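You operate a simulated robot arm through the tools that you are given. There is no shell and no other tool. Be economical: measure what you need, move in short steps, check, and stop when the job is done.

Carry out the task below with a simulated two-armed robot. There is one attempt and no reset: what you move stays moved.

## Task
Fetch the orange pad and set it on the top of the cream trolley. Then fetch the steel bracket and set it on the low shelf of the cream trolley. Then take the white wiping pad and put it on the shelf of the water bench. Then put the white box of clips on the top of the fit-out bench. Keep to this order. Set down upright: white box of clips.

The check looks at the end state, three seconds after you hand in, the way a careful person would. Anything else that was tipped, shoved, dropped, spilled or broken makes it a failure.

## Robot
Two 6-joint arms with fingered hands on one trunk, on a base that drives. Base frame: it is fixed to the floor where the robot stands at the start and does not move with it; the origin is under the middle of the robot, x ahead of it, y to its left, z up. Units: m, degrees, N and s.
The left shoulder is at the start at [0.05, 0.17, 1.035], the right one opposite. Places, roughly: low shelf of the cream trolley [0.7, -0.1, 0.2]; orange pad (8x6x5 cm) [0.6, -0.2, 0.5]; shelf of the water bench [0.8, -3.4, 0.2]; steel bracket (11x6x3 cm) [-2.2, 0, 1]; top of the cream trolley [0.7, -0.1, 0.8]; top of the fit-out bench [-1.9, -1.4, 0.9]; white box of clips [0.5, -3.75, 0.75]; white wiping pad (9x6x6 cm) [0.6, -3.5, 0.8]. Payload 3.5 kg a hand.
The TCP of each hand is the grasp point between the finger pads, 0.026 m short of the fingertips. In the tool frame z runs along the fingers and y along their closing line. The gripper opens to 0.132 m. The gripper's body begins 0.073 m behind the TCP. The gripper is a hand of 3 fingers: y runs from the thumb to the fingers, the wrist lies at [0, 0, -0.234] in the tool frame.
Orientation is that of the tool frame in the base frame, as a unit quaternion [x, y, z, w]. With the fingers straight down and closing along the base's y, the tool's x points along the base's -x, its y along +y and its z along -z.

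## Interface
- The arms move only by the tool send_rows. It takes "left_increments", "right_increments" or both (then of equal length, played together; a hand with none holds still); each is a list of rows, each an object of numbers (a shift or turn left out is 0): "rx", "ry", "rz": the turn, a rotation vector about the base's x, y, z in units of 180 degrees (1.0 is 180 degrees); "tx", "ty", "tz": the shift along the base's x, y, z in units of 200 mm (1.0 is 200 mm). In form: [{"rx": .., "ry": .., "rz": .., "tx": .., "ty": .., "tz": ..}, ...]. A call has 1 to 20 rows; each row is the pose to reach, as a shift and turn from the pose commanded when the call began. A call with a number of a shift or a turn outside -1 to 1 is refused whole. Each row takes 0.2 s and may step no farther than 0.05 m and 8.6 degrees from the row before; otherwise, the whole call is refused. A pose out of reach is approached as far as the arm can. The call stops where the force on the tool passes 40 N (or 10 N more than at its start, if that is more) or the arm is blocked; 0.2 s more then pass. In this call time passes only in rows, and 0.2 s behind the last. The reply holds the time, the measured pose of the TCP, the force on the tool along the base axes, the opening and the grip force, in the units named above and with some noise, with the torque about the TCP (base axes, N m) and any sound that the robot's microphone picked up.
- Cameras (640 x 400 px; columns grow to the right, rows downward): "scene" is now at [0.0294, -0.0011, 1.6115]; the picture's right is [-0.02, -1.00, 0.00], its down [-0.84, 0.02, -0.55] and it looks along [0.55, -0.01, -0.84] (base axes); focal length 294 px, centre (320, 200). "left" rides on the left gripper at [-0.062, 0.003, -0.092] in its tool frame; the picture's right is [-0.05, -1.00, 0.00], its down [0.83, -0.04, -0.56] and it looks along [0.55, -0.03, 0.83] (tool axes); focal length 230 px, centre (320, 200). "right" rides on the right gripper at [0.062, 0.003, -0.092] in its tool frame; the picture's right is [-0.05, 1.00, 0.00], its down [-0.83, -0.04, -0.56] and it looks along [-0.55, -0.03, 0.83] (tool axes); focal length 230 px, centre (320, 200).
- grab_frame(camera): a new picture of that camera. No time passes.
- move_column(by): slides the trunk up (or, below 0, down) by that many m; the arms and the scene camera ride with it, the base frame stays. It gives what a move gives, with no picture.
- steer(legs): drives the robot by 1 to 6 legs, each [ahead, left, turn to the left] in m, m and degrees, along the robot's own axes; the way and the turn of a leg run together, so that a leg with both is an arc; at most 1.5 m and 180 degrees a leg. The arms and the cameras ride along, it lands a little off, and it stops where it bumps. It gives what a move gives.
- finger_targets(finger1, finger2, thumb_bend, hand): sets how far each is bent, from 0 (flat) to 100 (curled in); at 30 the hand is open as for a grip, at 70 the pads meet at the TCP. One left out holds its place. A second passes; each finger stops where it meets its share of the squeeze, and holds until it gets a number again. It is the only way to open and close the hand. It gives what a move gives, with no picture; readings hold the bend of each and the force on the fingers (four entries, about 0 where the hand has none), thumb and palm.
- turn_head(pan, tilt): turns the head with the scene camera to pan (to the left, within 86 degrees either way) and tilt (down, from -29 to 69), counted from straight ahead of the robot. It gives what a move gives.
- probe_pixels(camera, pixels): for up to 12 pixels [column, row] of the newest picture of that camera ("zoom" is the newest enlarged one), the place [x, y, z] in the base frame of the surface seen there, good to about 0.002 m. No time passes.
- close_up(camera, box): a new picture of the part [left, top, right, bottom] of that camera's present view, enlarged. No time passes.
- hand_in(): hands the job in; it is judged then, once.

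Work in short steps. Measure before you move; look again where a grasp or a placing could have gone wrong, and mend it. You have 110 turns and 88 pictures in all, those below and enlarged ones among them. Open the grippers and draw the arms clear of the work before you hand the job in, unless the task says otherwise; then end with one line.

The tools are called after ">>>" by a JSON object that holds its "fn" and its "kwargs". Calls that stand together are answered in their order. send_rows: Moves the arms, as the interface text tells. Its arguments: {"type":"object","properties":{"left_increments":{"type":"array","items":{"type":"object","properties":{"rx":{"type":"number"},"ry":{"type":"number"},"rz":{"type":"number"},"tx":{"type":"number"},"ty":{"type":"number"},"tz":{"type":"number"}}}},"right_increments":{"type":"array","items":{"type":"object","properties":{"rx":{"type":"number"},"ry":{"type":"number"},"rz":{"type":"number"},"tx":{"type":"number"},"ty":{"type":"number"},"tz":{"type":"number"}}}}},"required":[]} The other tools are called the same way: move_column (by) slides the trunk up or down; finger_targets (finger1, finger2, thumb_bend, hand) moves the fingers one by one; steer (legs) drives the base; turn_head (pan, tilt) turns the head that bears the scene camera; grab_frame (camera) takes a picture; probe_pixels (camera, pixels) gives the place of the surface under pixels of a picture; close_up (camera, box) takes an enlarged picture of a part of a camera's view; hand_in () hands the job in.

At the start:

```text
t: 0.0
left_tool_pos: [0.6201, 0.2287, 1.069]
left_ee_rot: [0.0, 1.0, 0.0, 0.0]
left_ft_force: [-0.3, -0.2, -0.2]
left_moment: [0.01, 0.0, 0.01]
left_opening: 0.1318
left_gripper_force: 0.0
left_shape: jaw
left_bend: [30.0, 30.0, 30.0]
left_finger forces: [0.1, 0.0, 0.1, 0.0, 0.0, 0.1]
right_tool_pos: [0.5825, -0.3303, 1.0536]
right_ee_rot: [-0.001, 1.0, 0.0, 0.0]
right_ft_force: [-0.3, -0.3, -0.6]
right_moment: [-0.01, -0.02, 0.04]
right_opening: 0.1319
right_gripper_force: 0.1
right_shape: jaw
right_bend: [30.0, 30.0, 30.0]
right_finger forces: [0.1, 0.1, 0.0, 0.0, 0.0, 0.0]
trunk travel left (down, up): [-0.65, 0.06]
robot x, y, heading: [0.002, 0.0026, -0.2]
head pan, tilt: [-1.3, 56.8]
```

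scene: 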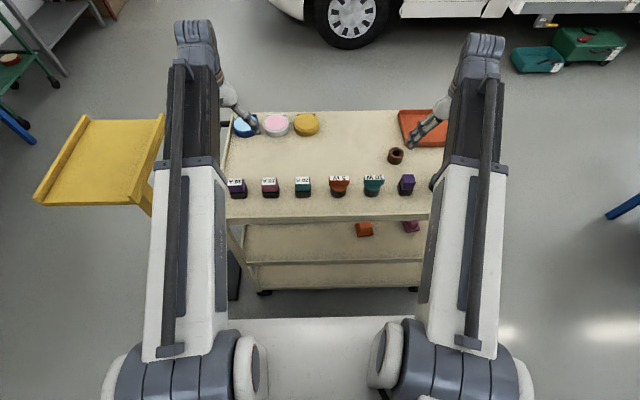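
right: 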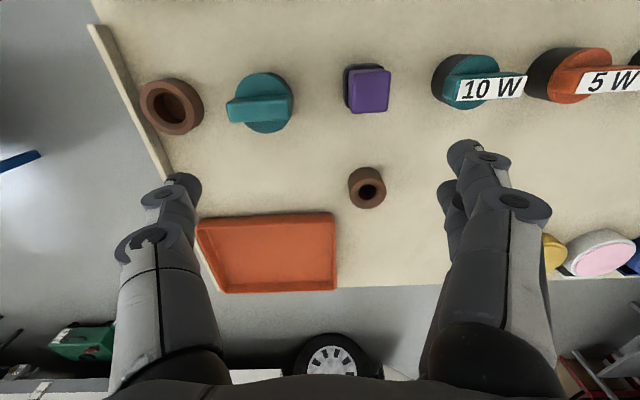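
left: 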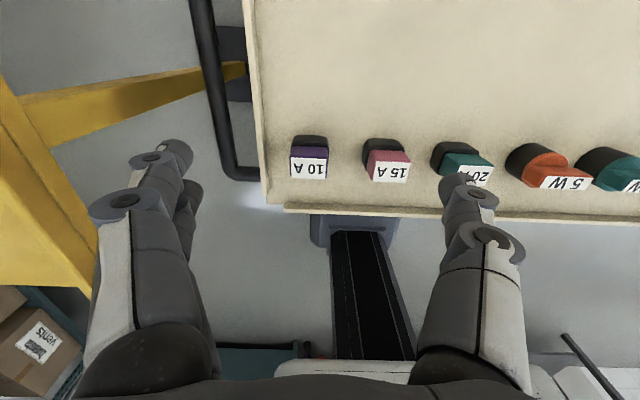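

The scene shows the cream trolley ahead, with an orange block at about (364,229) on its middle shelf. I'll enlarge that part and measure.

>>> {"fn": "close_up", "kwargs": {"camera": "scene", "box": [210, 100, 450, 300]}}

>>> {"fn": "probe_pixels", "kwargs": {"camera": "scene", "pixels": [[357, 225], [371, 225], [364, 234], [372, 234], [240, 212], [420, 212], [330, 215], [260, 255], [330, 255], [330, 275], [345, 150], [400, 115]]}}

```text
2.00 times, centred on (330, 200) of scene
```

zoom: 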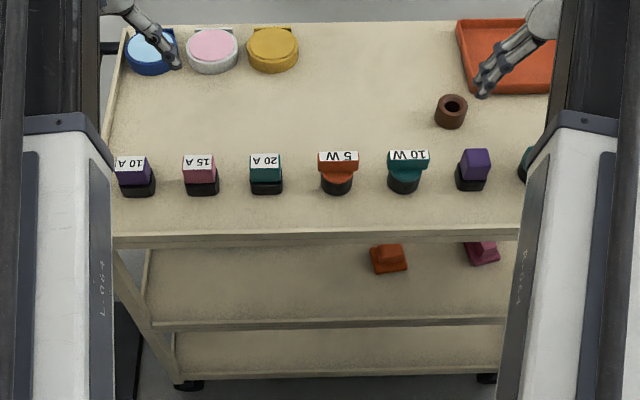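

```text
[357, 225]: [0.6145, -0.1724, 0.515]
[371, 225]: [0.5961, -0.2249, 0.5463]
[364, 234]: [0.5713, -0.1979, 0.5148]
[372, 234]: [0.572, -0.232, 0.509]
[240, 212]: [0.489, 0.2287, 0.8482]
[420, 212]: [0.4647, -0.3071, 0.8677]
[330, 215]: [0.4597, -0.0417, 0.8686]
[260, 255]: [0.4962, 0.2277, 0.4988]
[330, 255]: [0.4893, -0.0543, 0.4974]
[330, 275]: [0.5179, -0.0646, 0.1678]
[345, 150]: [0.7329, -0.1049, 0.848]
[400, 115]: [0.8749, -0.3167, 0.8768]
```

The pad is an 8x6 cm block on the middle shelf (z≈0.498) under the top (z≈0.848), so I'll reach in pitched forward with the left hand. First I look around to both sides, to drive safely.

>>> {"fn": "turn_head", "kwargs": {"pan": -80, "tilt": 30}}

>>> {"fn": "grab_frame", "kwargs": {"camera": "scene"}}

>>> {"fn": "turn_head", "kwargs": {"pan": 80, "tilt": 30}}

>>> {"fn": "grab_frame", "kwargs": {"camera": "scene"}}

```text
t: 1.5
left_tool_pos: [0.6189, 0.2285, 1.0697]
left_ee_rot: [0.0, 1.0, 0.0, 0.0]
left_ft_force: [-0.5, 0.0, -0.4]
left_moment: [0.01, 0.03, 0.0]
left_opening: 0.1318
left_gripper_force: 0.0
left_shape: jaw
left_bend: [30.0, 30.0, 30.0]
left_finger forces: [0.0, 0.0, 0.0, 0.0, 0.1, 0.0]
right_tool_pos: [0.5823, -0.3299, 1.0552]
right_ee_rot: [0.0, 1.0, 0.0, 0.0]
right_ft_force: [0.1, 0.5, -0.3]
right_moment: [-0.01, 0.01, 0.01]
right_opening: 0.1321
right_gripper_force: 0.0
right_shape: jaw
right_bend: [30.0, 30.0, 30.0]
right_finger forces: [0.1, 0.0, 0.1, 0.1, 0.1, 0.0]
trunk travel left (down, up): [-0.65, 0.06]
robot x, y, heading: [0.0008, 0.0007, -0.0]
head pan, tilt: [-80.0, 30.0]
```

```text
83 pictures are left
```

scene: 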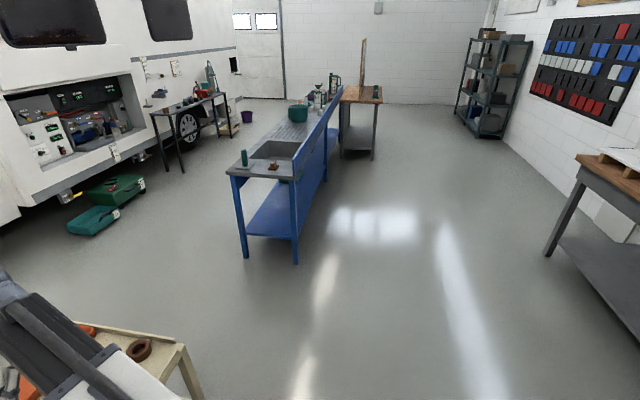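

```text
t: 4.0
left_tool_pos: [0.6206, 0.2288, 1.068]
left_ee_rot: [-0.001, 1.0, -0.001, 0.0]
left_ft_force: [0.3, 0.1, 1.0]
left_moment: [0.01, -0.02, 0.01]
left_opening: 0.1318
left_gripper_force: 0.0
left_shape: jaw
left_bend: [30.0, 30.0, 30.0]
left_finger forces: [0.0, 0.1, 0.0, 0.0, 0.0, 0.0]
right_tool_pos: [0.5824, -0.33, 1.0532]
right_ee_rot: [0.0, 1.0, 0.0, 0.0]
right_ft_force: [-0.2, -0.2, 0.2]
right_moment: [-0.02, 0.02, 0.02]
right_opening: 0.1318
right_gripper_force: 0.0
right_shape: jaw
right_bend: [30.0, 30.0, 30.0]
right_finger forces: [0.0, 0.0, 0.0, 0.1, 0.0, 0.0]
trunk travel left (down, up): [-0.65, 0.06]
robot x, y, heading: [-0.0006, 0.0027, -0.2]
head pan, tilt: [80.0, 30.0]
```

```text
82 pictures are left
```

scene: 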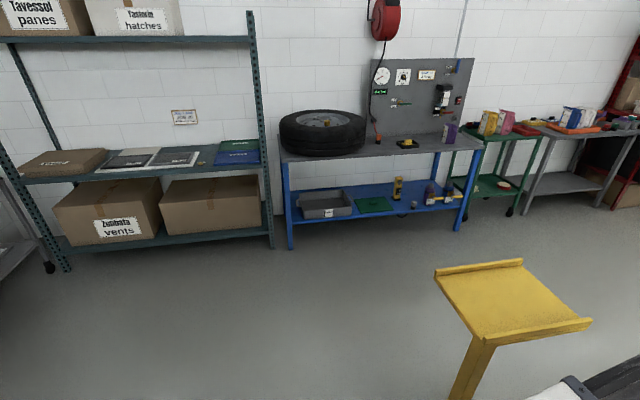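

Space behind and to the right is free. I back off 0.35 m and strafe right 0.4 m so that the left hand faces the pad, then look ahead.

>>> {"fn": "steer", "kwargs": {"legs": [[-0.4, 0, 0], [0, -0.4, 0]]}}

>>> {"fn": "turn_head", "kwargs": {"pan": 0, "tilt": 40}}

>>> {"fn": "move_column", "kwargs": {"by": -0.3}}

>>> {"fn": "grab_frame", "kwargs": {"camera": "scene"}}

```text
t: 8.6
left_tool_pos: [0.2161, -0.1676, 1.0679]
left_ee_rot: [-0.003, 1.0, 0.001, 0.0]
left_ft_force: [-0.3, -0.2, -0.3]
left_moment: [-0.02, -0.02, -0.02]
left_opening: 0.1315
left_gripper_force: 0.2
left_shape: jaw
left_bend: [30.0, 30.0, 30.0]
left_finger forces: [0.0, 0.0, 0.0, 0.0, 0.0, 0.0]
right_tool_pos: [0.1812, -0.7273, 1.0546]
right_ee_rot: [-0.002, 1.0, 0.0, 0.0]
right_ft_force: [0.0, -0.1, 0.3]
right_moment: [0.02, -0.02, -0.02]
right_opening: 0.1322
right_gripper_force: 0.1
right_shape: jaw
right_bend: [30.0, 30.0, 30.0]
right_finger forces: [0.0, 0.1, 0.0, 0.0, 0.0, 0.0]
trunk travel left (down, up): [-0.65, 0.06]
robot x, y, heading: [-0.402, -0.4007, 0.3]
head pan, tilt: [80.0, 30.0]
```

```text
t: 10.1
left_tool_pos: [0.2161, -0.1669, 1.0691]
left_ee_rot: [-0.003, 1.0, 0.0, -0.001]
left_ft_force: [0.5, 0.3, -0.6]
left_moment: [-0.03, 0.0, -0.01]
left_opening: 0.132
left_gripper_force: 0.1
left_shape: jaw
left_bend: [30.0, 30.0, 30.0]
left_finger forces: [0.0, 0.1, 0.0, 0.0, 0.0, 0.1]
right_tool_pos: [0.1805, -0.7257, 1.0546]
right_ee_rot: [-0.002, 1.0, 0.0, 0.0]
right_ft_force: [0.2, 0.3, 0.3]
right_moment: [0.03, 0.03, 0.01]
right_opening: 0.1317
right_gripper_force: 0.1
right_shape: jaw
right_bend: [30.0, 30.0, 30.0]
right_finger forces: [0.0, 0.0, 0.0, 0.0, 0.0, 0.1]
trunk travel left (down, up): [-0.65, 0.06]
robot x, y, heading: [-0.3996, -0.4006, 0.4]
head pan, tilt: [0.0, 40.0]
```

```text
t: 13.1
left_tool_pos: [0.2159, -0.1669, 0.7698]
left_ee_rot: [-0.003, 1.0, 0.0, 0.0]
left_ft_force: [1.0, -0.2, 0.1]
left_moment: [0.01, -0.03, -0.02]
left_opening: 0.1322
left_gripper_force: 0.1
left_shape: jaw
left_bend: [30.0, 30.0, 30.0]
left_finger forces: [0.1, 0.0, 0.0, 0.1, 0.0, 0.1]
right_tool_pos: [0.183, -0.7252, 0.7536]
right_ee_rot: [-0.003, 1.0, 0.0, 0.001]
right_ft_force: [-0.4, -0.1, 0.0]
right_moment: [0.0, -0.01, 0.0]
right_opening: 0.1317
right_gripper_force: 0.1
right_shape: jaw
right_bend: [30.0, 30.0, 30.0]
right_finger forces: [0.1, 0.0, 0.0, 0.1, 0.0, 0.0]
trunk travel left (down, up): [-0.35, 0.36]
robot x, y, heading: [-0.4022, -0.4014, 0.4]
head pan, tilt: [0.0, 40.0]
```

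```text
81 pictures are left
```

scene: 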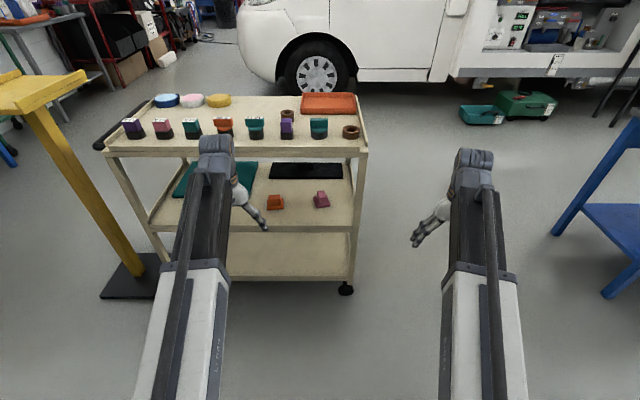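

The pad is clear at about (275,203). I enlarge the shelf and probe it, while pitching the left hand forward by 45° in place.

>>> {"fn": "send_rows", "kwargs": {"left_increments": [{"ry": -0.042, "tz": -0.1}, {"ry": -0.084, "tz": -0.2}, {"ry": -0.126, "tz": -0.3}, {"ry": -0.168, "tz": -0.4}, {"ry": -0.21, "tz": -0.5}, {"ry": -0.25, "tz": -0.6}]}}

>>> {"fn": "close_up", "kwargs": {"camera": "scene", "box": [220, 140, 380, 240]}}

>>> {"fn": "grab_frame", "kwargs": {"camera": "left"}}

```text
t: 14.5
left_tool_pos: [0.2277, -0.1667, 0.6476]
left_ee_rot: [-0.003, 0.924, -0.001, 0.383]
left_ft_force: [-0.4, 0.5, 0.3]
left_moment: [0.0, 0.01, 0.0]
left_opening: 0.1319
left_gripper_force: 0.0
left_shape: jaw
left_bend: [30.0, 30.0, 30.0]
left_finger forces: [0.0, 0.0, 0.0, 0.0, 0.0, 0.0]
left hand out of reach, approached as far as the arm can: row 6
right_tool_pos: [0.1819, -0.7267, 0.7541]
right_ee_rot: [-0.003, 1.0, -0.001, 0.0]
right_ft_force: [0.0, 0.5, 0.5]
right_moment: [0.03, -0.02, 0.0]
right_opening: 0.1319
right_gripper_force: 0.1
right_shape: jaw
right_bend: [30.0, 30.0, 30.0]
right_finger forces: [0.0, 0.0, 0.0, 0.0, 0.0, 0.1]
trunk travel left (down, up): [-0.35, 0.36]
robot x, y, heading: [-0.4032, -0.3997, 0.0]
head pan, tilt: [0.0, 40.0]
```

```text
4.00 times, centred on (300, 190) of scene
```

zoom: 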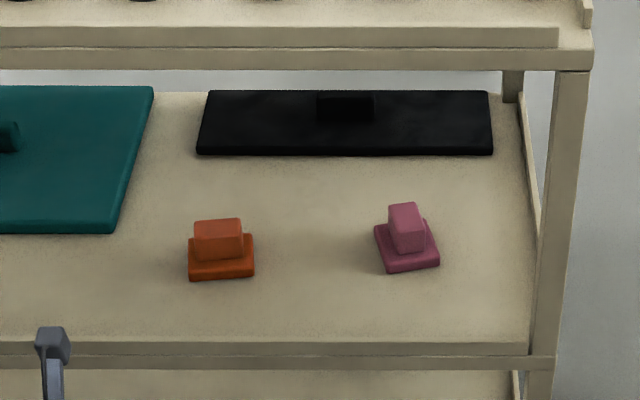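

```text
79 pictures are left
```

left: 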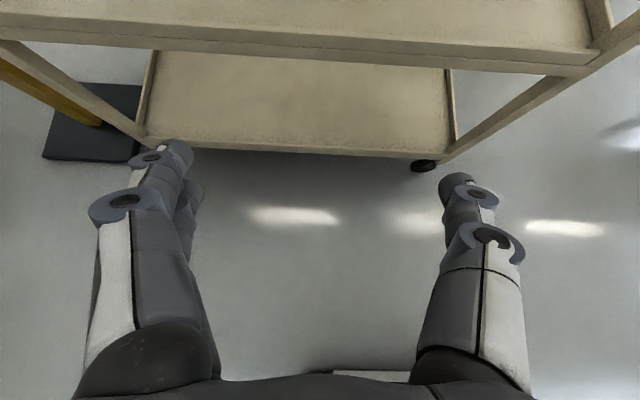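

The pad is a base plate with a knob on top at (219,240) in the enlargement. I probe both.

>>> {"fn": "probe_pixels", "kwargs": {"camera": "zoom", "pixels": [[191, 265], [253, 262], [222, 264], [199, 224], [238, 222], [219, 226], [199, 250], [240, 248], [219, 248], [250, 240], [193, 277], [250, 274]]}}

>>> {"fn": "probe_pixels", "kwargs": {"camera": "zoom", "pixels": [[380, 349], [380, 362], [380, 330], [380, 36], [380, 55], [380, 64], [405, 208], [572, 70], [300, 30], [550, 352]]}}

```text
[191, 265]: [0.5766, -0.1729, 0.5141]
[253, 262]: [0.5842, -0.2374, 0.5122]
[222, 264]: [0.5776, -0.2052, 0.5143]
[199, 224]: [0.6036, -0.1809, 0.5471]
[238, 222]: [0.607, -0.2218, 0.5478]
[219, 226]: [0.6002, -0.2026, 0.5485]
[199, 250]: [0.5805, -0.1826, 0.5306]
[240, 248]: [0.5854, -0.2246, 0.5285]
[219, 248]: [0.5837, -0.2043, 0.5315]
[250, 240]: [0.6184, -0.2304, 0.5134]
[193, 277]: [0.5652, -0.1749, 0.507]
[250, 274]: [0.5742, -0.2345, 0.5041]
```

```text
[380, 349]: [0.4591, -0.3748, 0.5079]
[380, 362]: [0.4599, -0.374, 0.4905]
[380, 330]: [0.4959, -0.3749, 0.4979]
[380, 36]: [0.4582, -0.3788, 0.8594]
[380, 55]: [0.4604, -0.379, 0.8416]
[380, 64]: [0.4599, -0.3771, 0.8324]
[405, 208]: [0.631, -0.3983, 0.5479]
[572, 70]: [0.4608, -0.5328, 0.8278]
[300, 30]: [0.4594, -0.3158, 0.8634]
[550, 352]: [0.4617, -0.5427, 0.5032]
```

The knob centre is at about (0.60,-0.203), 4 cm wide, top z 0.548, yawed ~7°. I drive 0.28 m ahead (the hand enters above the middle shelf, under the top), then look with the left camera.

>>> {"fn": "steer", "kwargs": {"legs": [[0.28, -0.03, 0]]}}

>>> {"fn": "grab_frame", "kwargs": {"camera": "scene"}}

>>> {"fn": "grab_frame", "kwargs": {"camera": "left"}}

```text
t: 16.5
left_tool_pos: [0.5126, -0.1968, 0.6477]
left_ee_rot: [-0.001, 0.924, -0.001, 0.383]
left_ft_force: [0.2, 0.7, -0.5]
left_moment: [-0.04, 0.01, 0.02]
left_opening: 0.132
left_gripper_force: 0.1
left_shape: jaw
left_bend: [30.0, 30.0, 30.0]
left_finger forces: [0.0, 0.0, 0.1, 0.0, 0.0, 0.0]
right_tool_pos: [0.4642, -0.7574, 0.7546]
right_ee_rot: [-0.001, 1.0, 0.0, 0.0]
right_ft_force: [-0.3, 0.8, 0.2]
right_moment: [-0.03, 0.02, -0.01]
right_opening: 0.132
right_gripper_force: 0.0
right_shape: jaw
right_bend: [30.0, 30.0, 30.0]
right_finger forces: [0.0, 0.1, 0.0, 0.1, 0.0, 0.0]
trunk travel left (down, up): [-0.35, 0.36]
robot x, y, heading: [-0.119, -0.4274, 0.2]
head pan, tilt: [0.0, 40.0]
```

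```text
78 pictures are left
```

scene: 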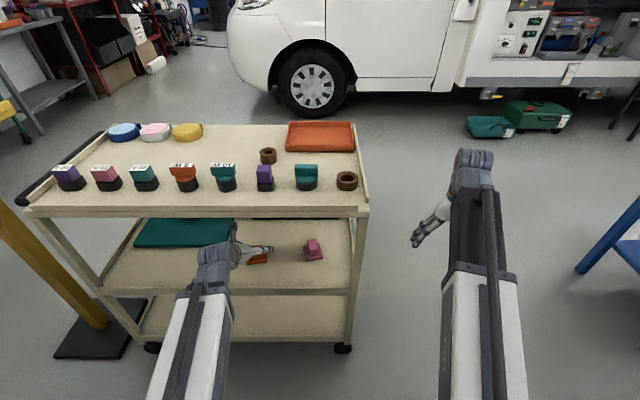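

```text
77 pictures are left
```

left: 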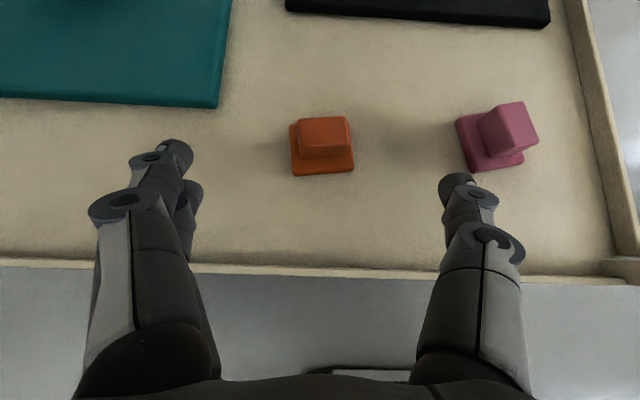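

The left camera sees the knob at (325,135). I probe its corners for a second fix.

>>> {"fn": "probe_pixels", "kwargs": {"camera": "left", "pixels": [[303, 121], [347, 120], [326, 120], [326, 140], [301, 150], [350, 150], [292, 130], [293, 174], [353, 168], [326, 165]]}}

```text
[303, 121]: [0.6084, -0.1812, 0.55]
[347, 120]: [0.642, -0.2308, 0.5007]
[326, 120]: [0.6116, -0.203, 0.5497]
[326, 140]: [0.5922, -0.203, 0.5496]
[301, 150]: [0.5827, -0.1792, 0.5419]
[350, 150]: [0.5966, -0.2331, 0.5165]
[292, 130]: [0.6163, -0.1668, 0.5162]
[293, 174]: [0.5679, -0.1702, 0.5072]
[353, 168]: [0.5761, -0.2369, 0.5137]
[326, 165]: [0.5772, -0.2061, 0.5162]
```

I move along the tool axis to a pre-grasp about 5 cm short of the knob with 7° yaw, then check the pose.

>>> {"fn": "send_rows", "kwargs": {"left_increments": [{"tx": 0.09, "ty": -0.01, "tz": -0.11, "rz": 0.018}, {"tx": 0.18, "ty": -0.02, "tz": -0.22, "rz": 0.037}, {"tx": 0.25, "ty": -0.031, "tz": -0.32, "rz": 0.037}]}}

```text
t: 17.3
left_tool_pos: [0.5619, -0.2021, 0.5832]
left_ee_rot: [-0.056, 0.922, 0.02, 0.382]
left_ft_force: [-0.5, -0.7, -0.5]
left_moment: [0.0, -0.01, -0.02]
left_opening: 0.1319
left_gripper_force: 0.1
left_shape: jaw
left_bend: [30.0, 30.0, 30.0]
left_finger forces: [0.0, 0.0, 0.0, 0.0, 0.0, 0.0]
right_tool_pos: [0.4634, -0.7573, 0.7543]
right_ee_rot: [-0.002, 1.0, 0.0, -0.001]
right_ft_force: [0.1, -0.3, 0.0]
right_moment: [0.03, 0.03, 0.03]
right_opening: 0.132
right_gripper_force: 0.0
right_shape: jaw
right_bend: [30.0, 30.0, 30.0]
right_finger forces: [0.0, 0.1, 0.0, 0.0, 0.0, 0.0]
trunk travel left (down, up): [-0.35, 0.36]
robot x, y, heading: [-0.1163, -0.4302, 0.1]
head pan, tilt: [0.0, 40.0]
```

The pose is as commanded; I go the last 4 cm to TCP (0.60,-0.203,0.540).

>>> {"fn": "send_rows", "kwargs": {"left_increments": [{"tx": 0.1, "tz": -0.11}, {"tx": 0.19, "ty": -0.004, "tz": -0.21}]}}

>>> {"fn": "grab_frame", "kwargs": {"camera": "left"}}

```text
t: 17.9
left_tool_pos: [0.5995, -0.2022, 0.5423]
left_ee_rot: [-0.055, 0.922, 0.021, 0.382]
left_ft_force: [0.5, 0.6, -0.2]
left_moment: [0.01, 0.0, 0.0]
left_opening: 0.1321
left_gripper_force: 0.0
left_shape: jaw
left_bend: [30.0, 30.0, 30.0]
left_finger forces: [0.0, 0.0, 0.1, 0.0, 0.0, 0.1]
right_tool_pos: [0.4635, -0.7573, 0.7548]
right_ee_rot: [-0.002, 1.0, 0.0, 0.0]
right_ft_force: [0.3, -0.7, 0.0]
right_moment: [-0.01, 0.01, 0.05]
right_opening: 0.132
right_gripper_force: 0.0
right_shape: jaw
right_bend: [30.0, 30.0, 30.0]
right_finger forces: [0.1, 0.0, 0.1, 0.0, 0.1, 0.1]
trunk travel left (down, up): [-0.35, 0.36]
robot x, y, heading: [-0.1179, -0.4302, 0.5]
head pan, tilt: [0.0, 40.0]
```

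```text
76 pictures are left
```

left: 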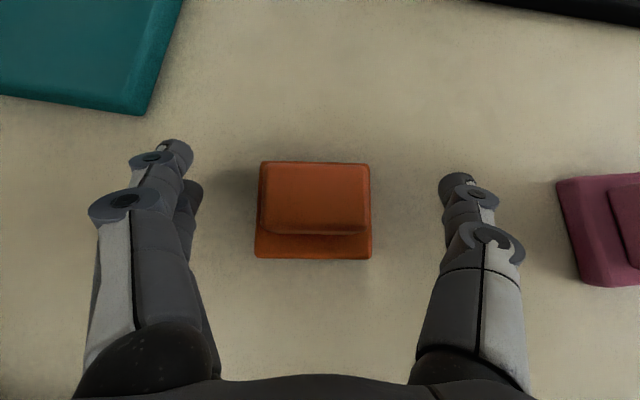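

The knob is centred between the fingers (314 of 320). I close the left hand.

>>> {"fn": "finger_targets", "kwargs": {"hand": "left", "finger1": 72, "finger2": 72, "thumb_bend": 72}}

>>> {"fn": "grab_frame", "kwargs": {"camera": "left"}}

```text
t: 18.9
left_tool_pos: [0.5994, -0.2024, 0.5426]
left_ee_rot: [-0.055, 0.922, 0.021, 0.383]
left_ft_force: [0.1, -1.3, 2.3]
left_moment: [0.02, 0.06, -0.02]
left_opening: 0.0391
left_gripper_force: 22.7
left_shape: fingers
left_bend: [66.0, 52.0, 61.0]
left_finger forces: [8.9, 13.4, 0.0, 0.0, 22.8, 0.1]
right_tool_pos: [0.4642, -0.7576, 0.7539]
right_ee_rot: [-0.001, 1.0, 0.0, -0.001]
right_ft_force: [-0.2, 0.1, 0.2]
right_moment: [0.01, -0.01, -0.02]
right_opening: 0.132
right_gripper_force: 0.0
right_shape: jaw
right_bend: [30.0, 30.0, 30.0]
right_finger forces: [0.0, 0.0, 0.0, 0.1, 0.0, 0.0]
trunk travel left (down, up): [-0.35, 0.36]
robot x, y, heading: [-0.1152, -0.433, 0.2]
head pan, tilt: [0.0, 40.0]
```

```text
75 pictures are left
```

left: 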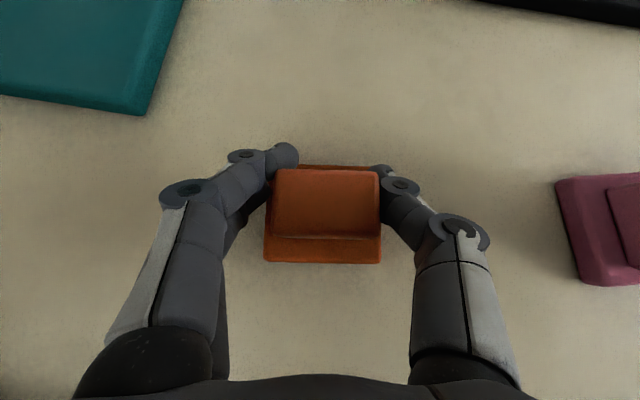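

Grip 23 N at 39 mm opening. I lift 4 cm and check the hold.

>>> {"fn": "send_rows", "kwargs": {"left_increments": [{"tz": 0.1}, {"tz": 0.2}]}}

>>> {"fn": "grab_frame", "kwargs": {"camera": "left"}}

>>> {"fn": "close_up", "kwargs": {"camera": "scene", "box": [180, 200, 340, 300]}}

```text
t: 19.5
left_tool_pos: [0.5996, -0.2043, 0.5817]
left_ee_rot: [-0.055, 0.923, 0.02, 0.381]
left_ft_force: [0.2, -0.4, -0.1]
left_moment: [0.01, 0.04, -0.01]
left_opening: 0.0012
left_gripper_force: 0.0
left_shape: fingers
left_bend: [72.0, 66.0, 72.0]
left_finger forces: [0.1, 0.0, 0.1, 0.1, 0.0, 0.1]
right_tool_pos: [0.465, -0.7575, 0.7542]
right_ee_rot: [-0.002, 1.0, 0.0, 0.0]
right_ft_force: [1.1, 0.2, 0.0]
right_moment: [0.02, 0.04, 0.0]
right_opening: 0.132
right_gripper_force: 0.0
right_shape: jaw
right_bend: [30.0, 30.0, 30.0]
right_finger forces: [0.0, 0.1, 0.1, 0.0, 0.0, 0.0]
trunk travel left (down, up): [-0.35, 0.36]
robot x, y, heading: [-0.1225, -0.4256, 0.2]
head pan, tilt: [0.0, 40.0]
```

```text
74 pictures are left
```

left: 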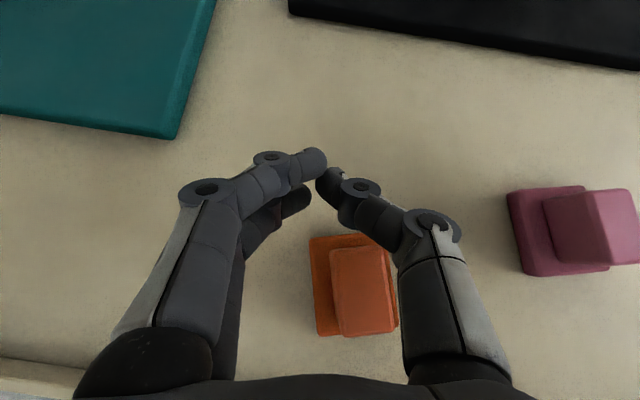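

```text
4.00 times, centred on (260, 250) of scene
```

zoom: 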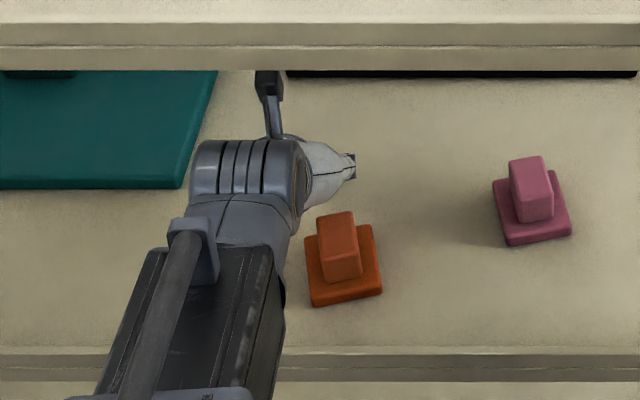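

The pad slipped out: the pitched two-finger pair only caught one finger, and the pad turned 90° but still stands upright. I raise 5 cm, open the hand and measure it again, for a steeper grasp.

>>> {"fn": "send_rows", "kwargs": {"left_increments": [{"tz": 0.15}, {"tz": 0.3}]}}

>>> {"fn": "finger_targets", "kwargs": {"hand": "left", "finger1": 30, "finger2": 30, "thumb_bend": 30}}

>>> {"fn": "close_up", "kwargs": {"camera": "left", "box": [240, 150, 480, 300]}}

>>> {"fn": "close_up", "kwargs": {"camera": "scene", "box": [180, 200, 340, 300]}}

```text
t: 20.1
left_tool_pos: [0.5979, -0.2062, 0.639]
left_ee_rot: [-0.055, 0.924, 0.02, 0.379]
left_ft_force: [0.3, -0.3, 0.0]
left_moment: [0.01, 0.02, 0.01]
left_opening: 0.0011
left_gripper_force: 0.0
left_shape: fingers
left_bend: [72.0, 67.0, 72.0]
left_finger forces: [0.1, 0.0, 0.0, 0.0, 0.0, 0.0]
right_tool_pos: [0.4652, -0.7577, 0.7528]
right_ee_rot: [-0.002, 1.0, 0.0, 0.0]
right_ft_force: [1.2, -0.2, 0.1]
right_moment: [0.01, -0.03, 0.01]
right_opening: 0.1319
right_gripper_force: 0.0
right_shape: jaw
right_bend: [30.0, 30.0, 30.0]
right_finger forces: [0.0, 0.0, 0.0, 0.0, 0.0, 0.0]
trunk travel left (down, up): [-0.35, 0.36]
robot x, y, heading: [-0.1183, -0.4283, 0.1]
head pan, tilt: [0.0, 40.0]
```

```text
t: 21.1
left_tool_pos: [0.5978, -0.2052, 0.6392]
left_ee_rot: [-0.055, 0.924, 0.021, 0.379]
left_ft_force: [-0.6, 0.0, -0.3]
left_moment: [0.04, 0.02, 0.01]
left_opening: 0.1338
left_gripper_force: 0.1
left_shape: fingers
left_bend: [30.0, 30.0, 30.0]
left_finger forces: [0.1, 0.0, 0.0, 0.0, 0.1, 0.0]
right_tool_pos: [0.4641, -0.7576, 0.7539]
right_ee_rot: [-0.002, 1.0, 0.001, 0.0]
right_ft_force: [0.3, 0.6, 0.3]
right_moment: [-0.03, -0.02, -0.01]
right_opening: 0.1318
right_gripper_force: 0.1
right_shape: jaw
right_bend: [30.0, 30.0, 30.0]
right_finger forces: [0.0, 0.0, 0.0, 0.0, 0.0, 0.0]
trunk travel left (down, up): [-0.35, 0.36]
robot x, y, heading: [-0.1204, -0.4277, 0.2]
head pan, tilt: [0.0, 40.0]
```

```text
2.67 times, centred on (360, 225) of left
```

zoom: 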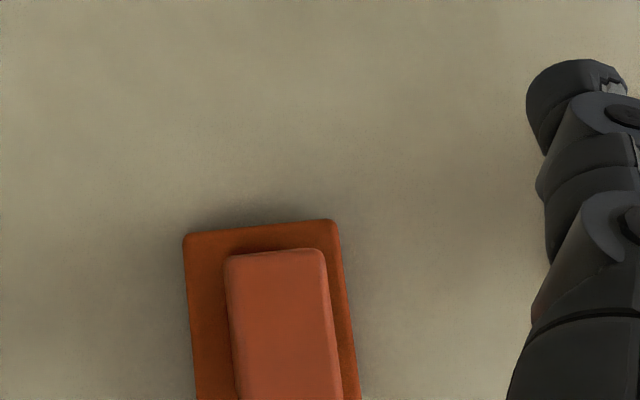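

```text
4.00 times, centred on (260, 250) of scene
```

zoom: 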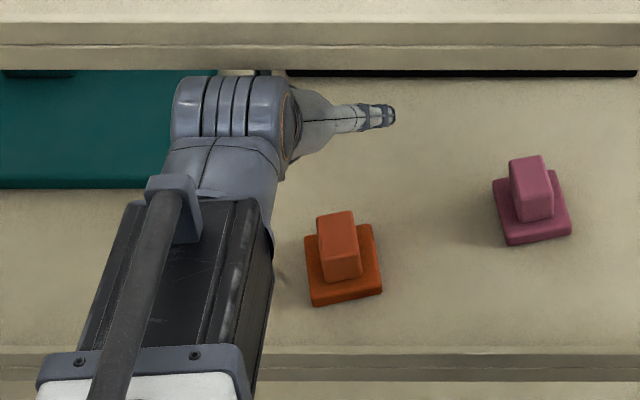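

I probe the pad in the enlarged scene view: knob top (318,215)-(360,275), base (308,240)-(380,300).

>>> {"fn": "probe_pixels", "kwargs": {"camera": "zoom", "pixels": [[322, 216], [351, 213], [326, 246], [357, 244], [340, 230], [308, 240], [372, 230], [314, 295], [378, 285], [344, 270], [345, 350]]}}

```text
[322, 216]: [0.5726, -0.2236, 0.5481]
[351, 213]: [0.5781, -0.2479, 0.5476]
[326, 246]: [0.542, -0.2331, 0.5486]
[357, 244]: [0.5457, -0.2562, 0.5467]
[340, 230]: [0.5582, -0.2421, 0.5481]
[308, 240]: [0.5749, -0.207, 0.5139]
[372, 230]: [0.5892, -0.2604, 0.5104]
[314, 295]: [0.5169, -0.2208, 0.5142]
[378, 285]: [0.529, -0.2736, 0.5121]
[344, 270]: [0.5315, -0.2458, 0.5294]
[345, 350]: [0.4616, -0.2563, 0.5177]
```

The knob is now at (0.557,-0.241), long side along x, yaw ≈14°, width 2.6 cm – good for a steeper grasp. I back the base off 0.15 m so that the wrist clears the overhang, then pitch to 65° down.

>>> {"fn": "steer", "kwargs": {"legs": [[-0.15, 0, 0]]}}

>>> {"fn": "send_rows", "kwargs": {"left_increments": [{"rx": -0.0067, "ry": 0.0363, "rz": 0.0135, "tz": -0.05, "ty": -0.06}, {"rx": -0.0133, "ry": 0.0727, "rz": 0.027, "tz": -0.1, "ty": -0.12}, {"rx": -0.02, "ry": 0.109, "rz": 0.0406, "tz": -0.15, "ty": -0.18}]}}

>>> {"fn": "grab_frame", "kwargs": {"camera": "left"}}

```text
t: 22.4
left_tool_pos: [0.4505, -0.2048, 0.6442]
left_ee_rot: [-0.055, 0.922, 0.02, 0.382]
left_ft_force: [0.5, 0.6, 0.1]
left_moment: [0.03, -0.02, 0.03]
left_opening: 0.1337
left_gripper_force: 0.1
left_shape: fingers
left_bend: [30.0, 30.0, 30.0]
left_finger forces: [0.1, 0.0, 0.1, 0.0, 0.0, 0.1]
right_tool_pos: [0.3152, -0.7585, 0.7539]
right_ee_rot: [-0.002, 1.0, 0.001, 0.0]
right_ft_force: [-0.5, 0.2, 0.6]
right_moment: [-0.02, 0.02, -0.01]
right_opening: 0.1321
right_gripper_force: 0.0
right_shape: jaw
right_bend: [30.0, 30.0, 30.0]
right_finger forces: [0.0, 0.0, 0.0, 0.0, 0.0, 0.1]
trunk travel left (down, up): [-0.35, 0.36]
robot x, y, heading: [-0.2682, -0.4232, 0.2]
head pan, tilt: [0.0, 40.0]
```

```text
t: 23.2
left_tool_pos: [0.451, -0.2416, 0.6144]
left_ee_rot: [-0.121, 0.969, 0.025, 0.215]
left_ft_force: [0.2, 0.0, 0.2]
left_moment: [0.0, -0.04, -0.04]
left_opening: 0.1339
left_gripper_force: 0.0
left_shape: fingers
left_bend: [30.0, 30.0, 30.0]
left_finger forces: [0.0, 0.0, 0.0, 0.0, 0.1, 0.0]
right_tool_pos: [0.3152, -0.7578, 0.7549]
right_ee_rot: [-0.003, 1.0, 0.0, 0.0]
right_ft_force: [0.9, -0.4, 0.2]
right_moment: [0.0, -0.01, -0.02]
right_opening: 0.1317
right_gripper_force: 0.1
right_shape: jaw
right_bend: [30.0, 30.0, 30.0]
right_finger forces: [0.1, 0.0, 0.0, 0.0, 0.0, 0.0]
trunk travel left (down, up): [-0.35, 0.36]
robot x, y, heading: [-0.2731, -0.4294, 0.0]
head pan, tilt: [0.0, 40.0]
```

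```text
70 pictures are left
```

left: 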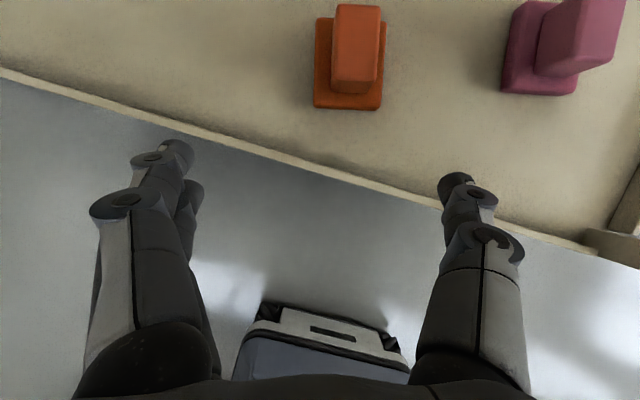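

The yaw is aligned with the knob. I go in over the rim and down, then straight forward to the knob, stopping 3 cm short to look.

>>> {"fn": "send_rows", "kwargs": {"left_increments": [{"tx": 0.15, "tz": -0.08}, {"tx": 0.24, "tz": -0.18}, {"tx": 0.3, "tz": -0.27}, {"tx": 0.38, "tz": -0.32}]}}

>>> {"fn": "grab_frame", "kwargs": {"camera": "left"}}

>>> {"fn": "grab_frame", "kwargs": {"camera": "scene"}}

```text
t: 24.2
left_tool_pos: [0.5268, -0.2411, 0.5507]
left_ee_rot: [-0.121, 0.969, 0.024, 0.216]
left_ft_force: [0.2, 0.7, 0.5]
left_moment: [-0.03, 0.01, -0.01]
left_opening: 0.1339
left_gripper_force: 0.0
left_shape: fingers
left_bend: [30.0, 30.0, 30.0]
left_finger forces: [0.1, 0.0, 0.0, 0.0, 0.1, 0.0]
right_tool_pos: [0.3145, -0.7577, 0.7543]
right_ee_rot: [-0.001, 1.0, 0.0, 0.0]
right_ft_force: [-0.7, 0.8, 0.3]
right_moment: [0.03, 0.0, -0.01]
right_opening: 0.1319
right_gripper_force: 0.2
right_shape: jaw
right_bend: [30.0, 30.0, 30.0]
right_finger forces: [0.1, 0.0, 0.0, 0.0, 0.0, 0.1]
trunk travel left (down, up): [-0.35, 0.36]
robot x, y, heading: [-0.2694, -0.4315, 0.4]
head pan, tilt: [0.0, 40.0]
```

```text
69 pictures are left
```

left: 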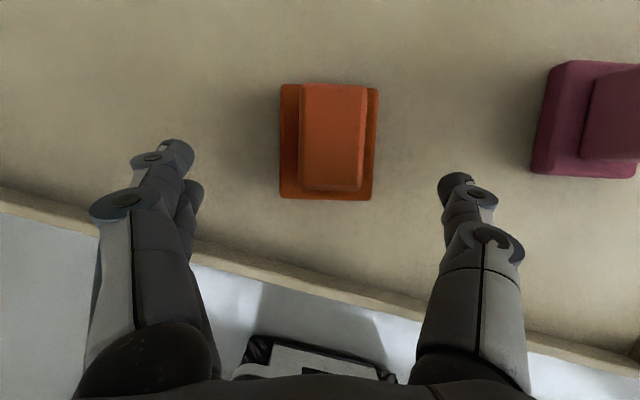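

```text
68 pictures are left
```

scene: 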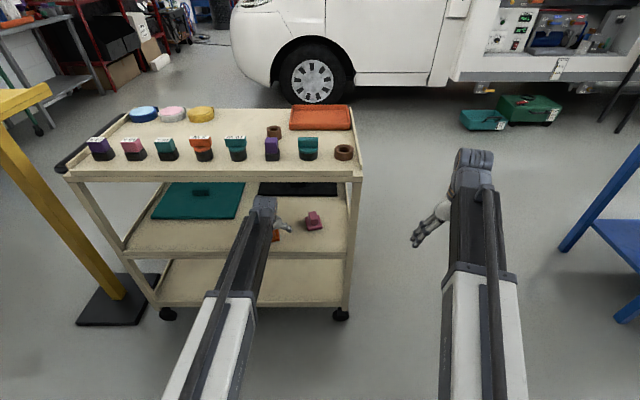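

The knob sits at (333,138), nearly centred; I move the last 3 cm forward, 6 mm down, and close gradually.

>>> {"fn": "send_rows", "kwargs": {"left_increments": [{"tx": 0.075, "ty": -0.005, "tz": -0.015}, {"tx": 0.15, "ty": -0.012, "tz": -0.035}]}}

>>> {"fn": "grab_frame", "kwargs": {"camera": "left"}}

```text
t: 24.9
left_tool_pos: [0.5571, -0.244, 0.5424]
left_ee_rot: [-0.121, 0.969, 0.026, 0.215]
left_ft_force: [-0.3, -0.4, -0.9]
left_moment: [-0.01, -0.03, -0.02]
left_opening: 0.1338
left_gripper_force: 0.0
left_shape: fingers
left_bend: [30.0, 30.0, 30.0]
left_finger forces: [0.1, 0.0, 0.0, 0.1, 0.0, 0.0]
right_tool_pos: [0.316, -0.7575, 0.7545]
right_ee_rot: [-0.002, 1.0, 0.0, 0.0]
right_ft_force: [0.1, 0.4, 0.1]
right_moment: [-0.01, 0.01, 0.04]
right_opening: 0.1321
right_gripper_force: 0.1
right_shape: jaw
right_bend: [30.0, 30.0, 30.0]
right_finger forces: [0.0, 0.1, 0.0, 0.0, 0.1, 0.0]
trunk travel left (down, up): [-0.35, 0.36]
robot x, y, heading: [-0.2721, -0.4324, 0.3]
head pan, tilt: [0.0, 40.0]
```

```text
67 pictures are left
```

left: 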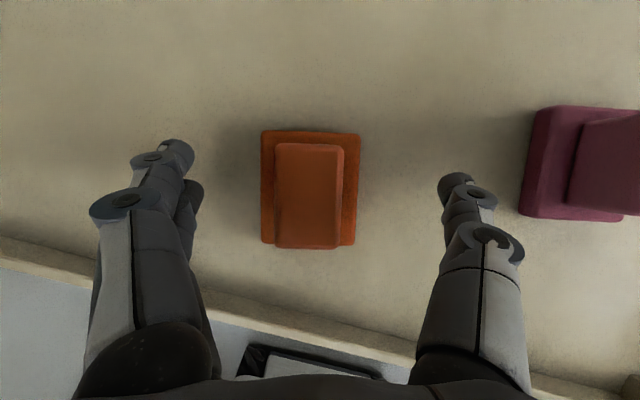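

The TCP projects to (320,200) and the knob centre is at (309,195), so I shift 4 mm to the left and close.

>>> {"fn": "send_rows", "kwargs": {"left_increments": [{"ty": 0.022}]}}

>>> {"fn": "finger_targets", "kwargs": {"hand": "left", "finger1": 75, "finger2": 75, "thumb_bend": 75}}

>>> {"fn": "grab_frame", "kwargs": {"camera": "left"}}

```text
t: 25.2
left_tool_pos: [0.5561, -0.2416, 0.5427]
left_ee_rot: [-0.121, 0.969, 0.025, 0.216]
left_ft_force: [0.4, 0.3, -0.4]
left_moment: [0.01, 0.01, -0.01]
left_opening: 0.1342
left_gripper_force: 0.0
left_shape: fingers
left_bend: [30.0, 30.0, 30.0]
left_finger forces: [0.0, 0.0, 0.0, 0.0, 0.0, 0.0]
right_tool_pos: [0.3156, -0.7576, 0.7538]
right_ee_rot: [-0.003, 1.0, 0.001, 0.0]
right_ft_force: [0.6, -0.6, -0.3]
right_moment: [0.05, -0.01, 0.01]
right_opening: 0.1321
right_gripper_force: 0.1
right_shape: jaw
right_bend: [30.0, 30.0, 30.0]
right_finger forces: [0.0, 0.0, 0.1, 0.0, 0.1, 0.0]
trunk travel left (down, up): [-0.35, 0.36]
robot x, y, heading: [-0.2687, -0.4267, 0.3]
head pan, tilt: [0.0, 40.0]
```

```text
t: 26.2
left_tool_pos: [0.5564, -0.2406, 0.5439]
left_ee_rot: [-0.12, 0.969, 0.025, 0.216]
left_ft_force: [1.2, 1.2, 3.5]
left_moment: [-0.1, 0.01, -0.03]
left_opening: 0.033
left_gripper_force: 22.8
left_shape: fingers
left_bend: [69.0, 59.0, 62.0]
left_finger forces: [9.0, 14.0, 0.1, 0.0, 22.8, 0.0]
right_tool_pos: [0.3149, -0.7571, 0.7545]
right_ee_rot: [-0.002, 1.0, 0.0, 0.001]
right_ft_force: [0.2, 0.0, -0.3]
right_moment: [-0.03, -0.01, 0.0]
right_opening: 0.1318
right_gripper_force: 0.0
right_shape: jaw
right_bend: [30.0, 30.0, 30.0]
right_finger forces: [0.0, 0.0, 0.0, 0.0, 0.1, 0.0]
trunk travel left (down, up): [-0.35, 0.36]
robot x, y, heading: [-0.2679, -0.4316, 0.4]
head pan, tilt: [0.0, 40.0]
```

```text
66 pictures are left
```

left: 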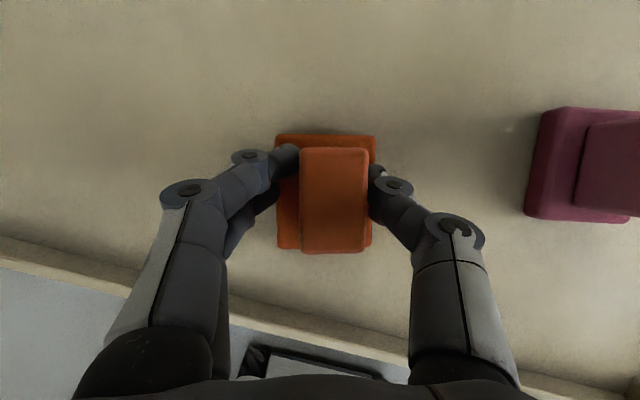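

All three fingers press (9, 14, 23 N). I lift gently 2 cm and look.

>>> {"fn": "send_rows", "kwargs": {"left_increments": [{"tz": 0.03}, {"tz": 0.06}, {"tz": 0.1}]}}

>>> {"fn": "grab_frame", "kwargs": {"camera": "left"}}

```text
t: 27.1
left_tool_pos: [0.5553, -0.2393, 0.5638]
left_ee_rot: [-0.12, 0.969, 0.023, 0.214]
left_ft_force: [0.1, -1.1, -1.2]
left_moment: [-0.03, -0.01, 0.01]
left_opening: 0.0323
left_gripper_force: 22.2
left_shape: fingers
left_bend: [71.0, 59.0, 62.0]
left_finger forces: [10.0, 12.2, 0.0, 0.1, 22.7, 0.1]
right_tool_pos: [0.3152, -0.7582, 0.7534]
right_ee_rot: [-0.002, 1.0, 0.0, 0.0]
right_ft_force: [0.5, 0.0, -0.2]
right_moment: [0.0, 0.04, 0.03]
right_opening: 0.1319
right_gripper_force: 0.0
right_shape: jaw
right_bend: [30.0, 30.0, 30.0]
right_finger forces: [0.0, 0.0, 0.1, 0.1, 0.1, 0.1]
trunk travel left (down, up): [-0.35, 0.36]
robot x, y, heading: [-0.2698, -0.4308, 0.1]
head pan, tilt: [0.0, 40.0]
```

```text
65 pictures are left
```

left: 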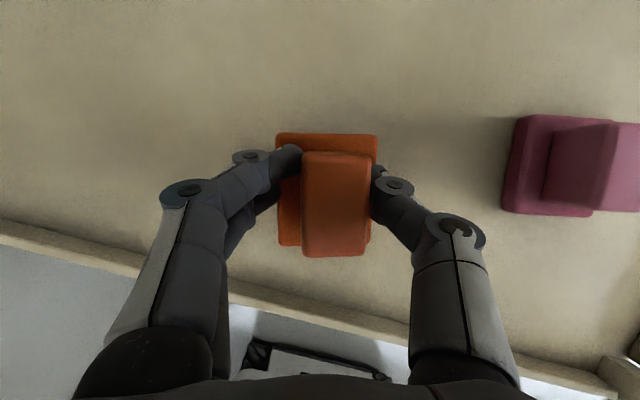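

The pad is held and lifted. I draw it back and up clear of the rim with the arm, then drive the base back.

>>> {"fn": "send_rows", "kwargs": {"left_increments": [{"tx": -0.1, "tz": 0.04}, {"tx": -0.2, "tz": 0.1}, {"tx": -0.28, "tz": 0.16}]}}

>>> {"fn": "steer", "kwargs": {"legs": [[-0.25, 0, 0]]}}

>>> {"fn": "move_column", "kwargs": {"by": 0.3}}

>>> {"fn": "grab_frame", "kwargs": {"camera": "left"}}

>>> {"fn": "grab_frame", "kwargs": {"camera": "scene"}}

```text
t: 27.9
left_tool_pos: [0.5017, -0.2387, 0.5962]
left_ee_rot: [-0.121, 0.969, 0.024, 0.216]
left_ft_force: [0.1, 0.4, -1.0]
left_moment: [-0.02, 0.0, 0.01]
left_opening: 0.0324
left_gripper_force: 22.2
left_shape: fingers
left_bend: [71.0, 59.0, 62.0]
left_finger forces: [10.1, 12.2, 0.1, 0.0, 22.8, 0.0]
right_tool_pos: [0.3152, -0.7572, 0.7544]
right_ee_rot: [-0.002, 1.0, 0.0, 0.0]
right_ft_force: [0.0, -0.1, 0.3]
right_moment: [0.03, 0.03, 0.0]
right_opening: 0.1318
right_gripper_force: 0.1
right_shape: jaw
right_bend: [30.0, 30.0, 30.0]
right_finger forces: [0.0, 0.1, 0.0, 0.0, 0.0, 0.1]
trunk travel left (down, up): [-0.35, 0.36]
robot x, y, heading: [-0.2652, -0.4312, 0.3]
head pan, tilt: [0.0, 40.0]
```

```text
t: 29.7
left_tool_pos: [0.2529, -0.2392, 0.5948]
left_ee_rot: [-0.121, 0.969, 0.025, 0.214]
left_ft_force: [-0.5, 0.7, -0.4]
left_moment: [0.01, -0.02, -0.02]
left_opening: 0.032
left_gripper_force: 22.3
left_shape: fingers
left_bend: [71.0, 59.0, 62.0]
left_finger forces: [10.1, 12.2, 0.0, 0.0, 22.8, 0.1]
right_tool_pos: [0.0655, -0.759, 0.7538]
right_ee_rot: [-0.002, 1.0, 0.001, 0.0]
right_ft_force: [0.4, -0.5, -0.6]
right_moment: [0.0, 0.02, 0.04]
right_opening: 0.1316
right_gripper_force: 0.0
right_shape: jaw
right_bend: [30.0, 30.0, 30.0]
right_finger forces: [0.1, 0.0, 0.0, 0.0, 0.1, 0.0]
trunk travel left (down, up): [-0.35, 0.36]
robot x, y, heading: [-0.5163, -0.4256, 0.3]
head pan, tilt: [0.0, 40.0]
```

```text
t: 32.7
left_tool_pos: [0.2532, -0.2399, 0.8951]
left_ee_rot: [-0.121, 0.969, 0.025, 0.215]
left_ft_force: [-0.9, -0.2, -0.7]
left_moment: [-0.04, 0.01, 0.01]
left_opening: 0.0324
left_gripper_force: 22.3
left_shape: fingers
left_bend: [71.0, 59.0, 62.0]
left_finger forces: [10.0, 12.2, 0.0, 0.0, 22.8, 0.0]
right_tool_pos: [0.067, -0.7579, 1.0548]
right_ee_rot: [-0.002, 1.0, 0.0, 0.0]
right_ft_force: [0.8, -0.3, 0.0]
right_moment: [0.03, -0.02, 0.0]
right_opening: 0.1321
right_gripper_force: 0.1
right_shape: jaw
right_bend: [30.0, 30.0, 30.0]
right_finger forces: [0.1, 0.1, 0.0, 0.0, 0.1, 0.0]
trunk travel left (down, up): [-0.65, 0.06]
robot x, y, heading: [-0.5208, -0.4298, 0.3]
head pan, tilt: [0.0, 40.0]
```

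```text
64 pictures are left
```

left: 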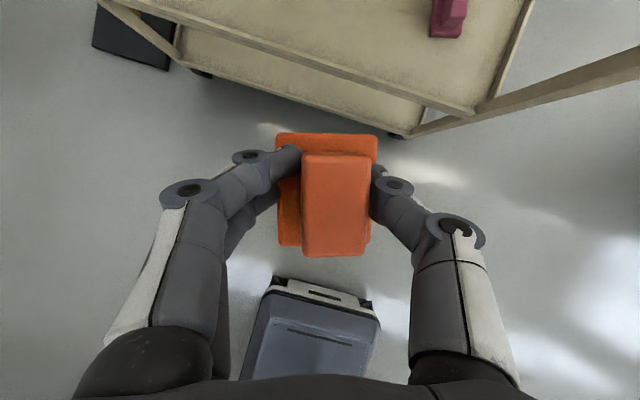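

```text
63 pictures are left
```

scene: 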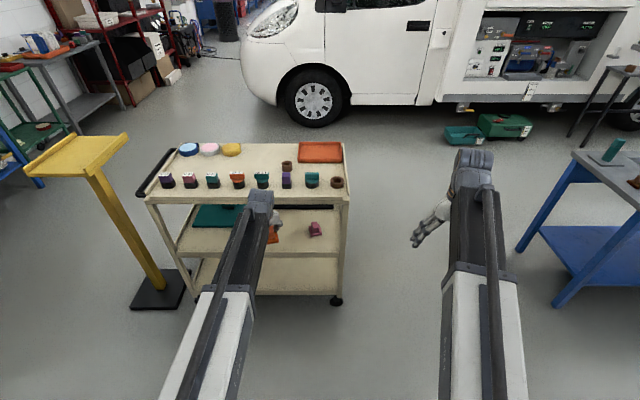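

The hold is steady. I raise the hand 10 cm more and check the free area on the top by probing around the middle of the deck.

>>> {"fn": "send_rows", "kwargs": {"left_increments": [{"tz": 0.2}, {"tz": 0.4}, {"tz": 0.55}]}}

>>> {"fn": "probe_pixels", "kwargs": {"camera": "scene", "pixels": [[234, 175], [261, 174], [286, 176], [287, 163], [239, 158], [230, 145], [236, 166], [265, 160], [320, 152], [312, 174]]}}

>>> {"fn": "steer", "kwargs": {"legs": [[0, 0.19, 0], [0.42, 0, 0]]}}

>>> {"fn": "grab_frame", "kwargs": {"camera": "left"}}

>>> {"fn": "grab_frame", "kwargs": {"camera": "scene"}}

```text
t: 33.5
left_tool_pos: [0.254, -0.2411, 1.0035]
left_ee_rot: [-0.121, 0.969, 0.024, 0.215]
left_ft_force: [0.3, -0.2, -0.1]
left_moment: [0.04, 0.02, 0.01]
left_opening: 0.0325
left_gripper_force: 22.6
left_shape: fingers
left_bend: [71.0, 59.0, 62.0]
left_finger forces: [10.1, 12.1, 0.0, 0.0, 22.8, 0.1]
right_tool_pos: [0.0664, -0.7575, 1.0529]
right_ee_rot: [-0.002, 1.0, 0.0, 0.001]
right_ft_force: [-0.3, -0.5, -0.1]
right_moment: [-0.01, 0.01, -0.02]
right_opening: 0.132
right_gripper_force: 0.1
right_shape: jaw
right_bend: [30.0, 30.0, 30.0]
right_finger forces: [0.0, 0.0, 0.1, 0.1, 0.0, 0.0]
trunk travel left (down, up): [-0.65, 0.06]
robot x, y, heading: [-0.5172, -0.4318, 0.2]
head pan, tilt: [0.0, 40.0]
```

```text
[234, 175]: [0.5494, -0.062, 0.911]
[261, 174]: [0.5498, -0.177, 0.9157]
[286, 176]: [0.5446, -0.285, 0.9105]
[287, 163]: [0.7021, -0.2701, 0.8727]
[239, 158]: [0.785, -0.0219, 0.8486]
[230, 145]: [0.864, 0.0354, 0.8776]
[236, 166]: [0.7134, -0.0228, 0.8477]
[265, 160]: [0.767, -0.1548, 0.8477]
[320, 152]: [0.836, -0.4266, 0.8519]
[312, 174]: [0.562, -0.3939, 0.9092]
```

```text
t: 37.2
left_tool_pos: [0.6748, -0.0438, 1.0041]
left_ee_rot: [-0.124, 0.968, 0.025, 0.215]
left_ft_force: [-0.6, -0.1, -0.3]
left_moment: [-0.01, 0.02, -0.04]
left_opening: 0.0324
left_gripper_force: 22.4
left_shape: fingers
left_bend: [71.0, 59.0, 62.0]
left_finger forces: [9.9, 12.1, 0.1, 0.1, 22.8, 0.0]
right_tool_pos: [0.4905, -0.5614, 1.0547]
right_ee_rot: [-0.004, 1.0, -0.001, 0.0]
right_ft_force: [-0.3, 0.2, 0.0]
right_moment: [0.02, -0.01, -0.02]
right_opening: 0.1317
right_gripper_force: 0.1
right_shape: jaw
right_bend: [30.0, 30.0, 30.0]
right_finger forces: [0.1, 0.0, 0.1, 0.0, 0.0, 0.1]
trunk travel left (down, up): [-0.65, 0.06]
robot x, y, heading: [-0.0968, -0.2384, 0.5]
head pan, tilt: [0.0, 40.0]
```

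```text
62 pictures are left
```

left: 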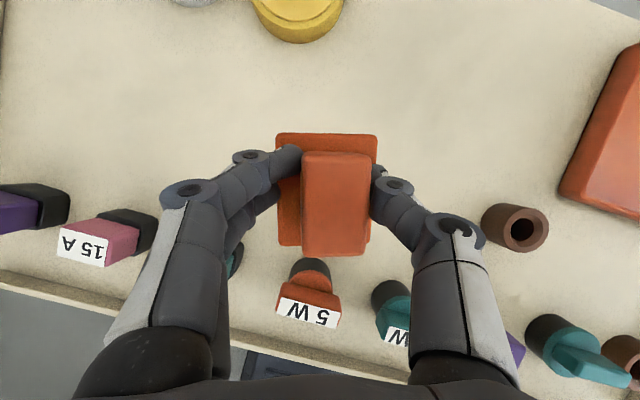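

```text
61 pictures are left
```

scene: 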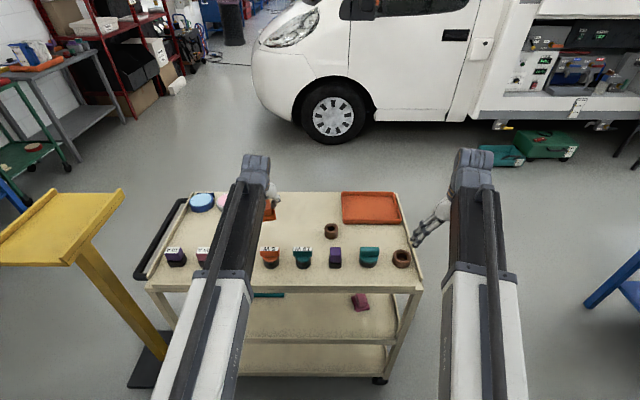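

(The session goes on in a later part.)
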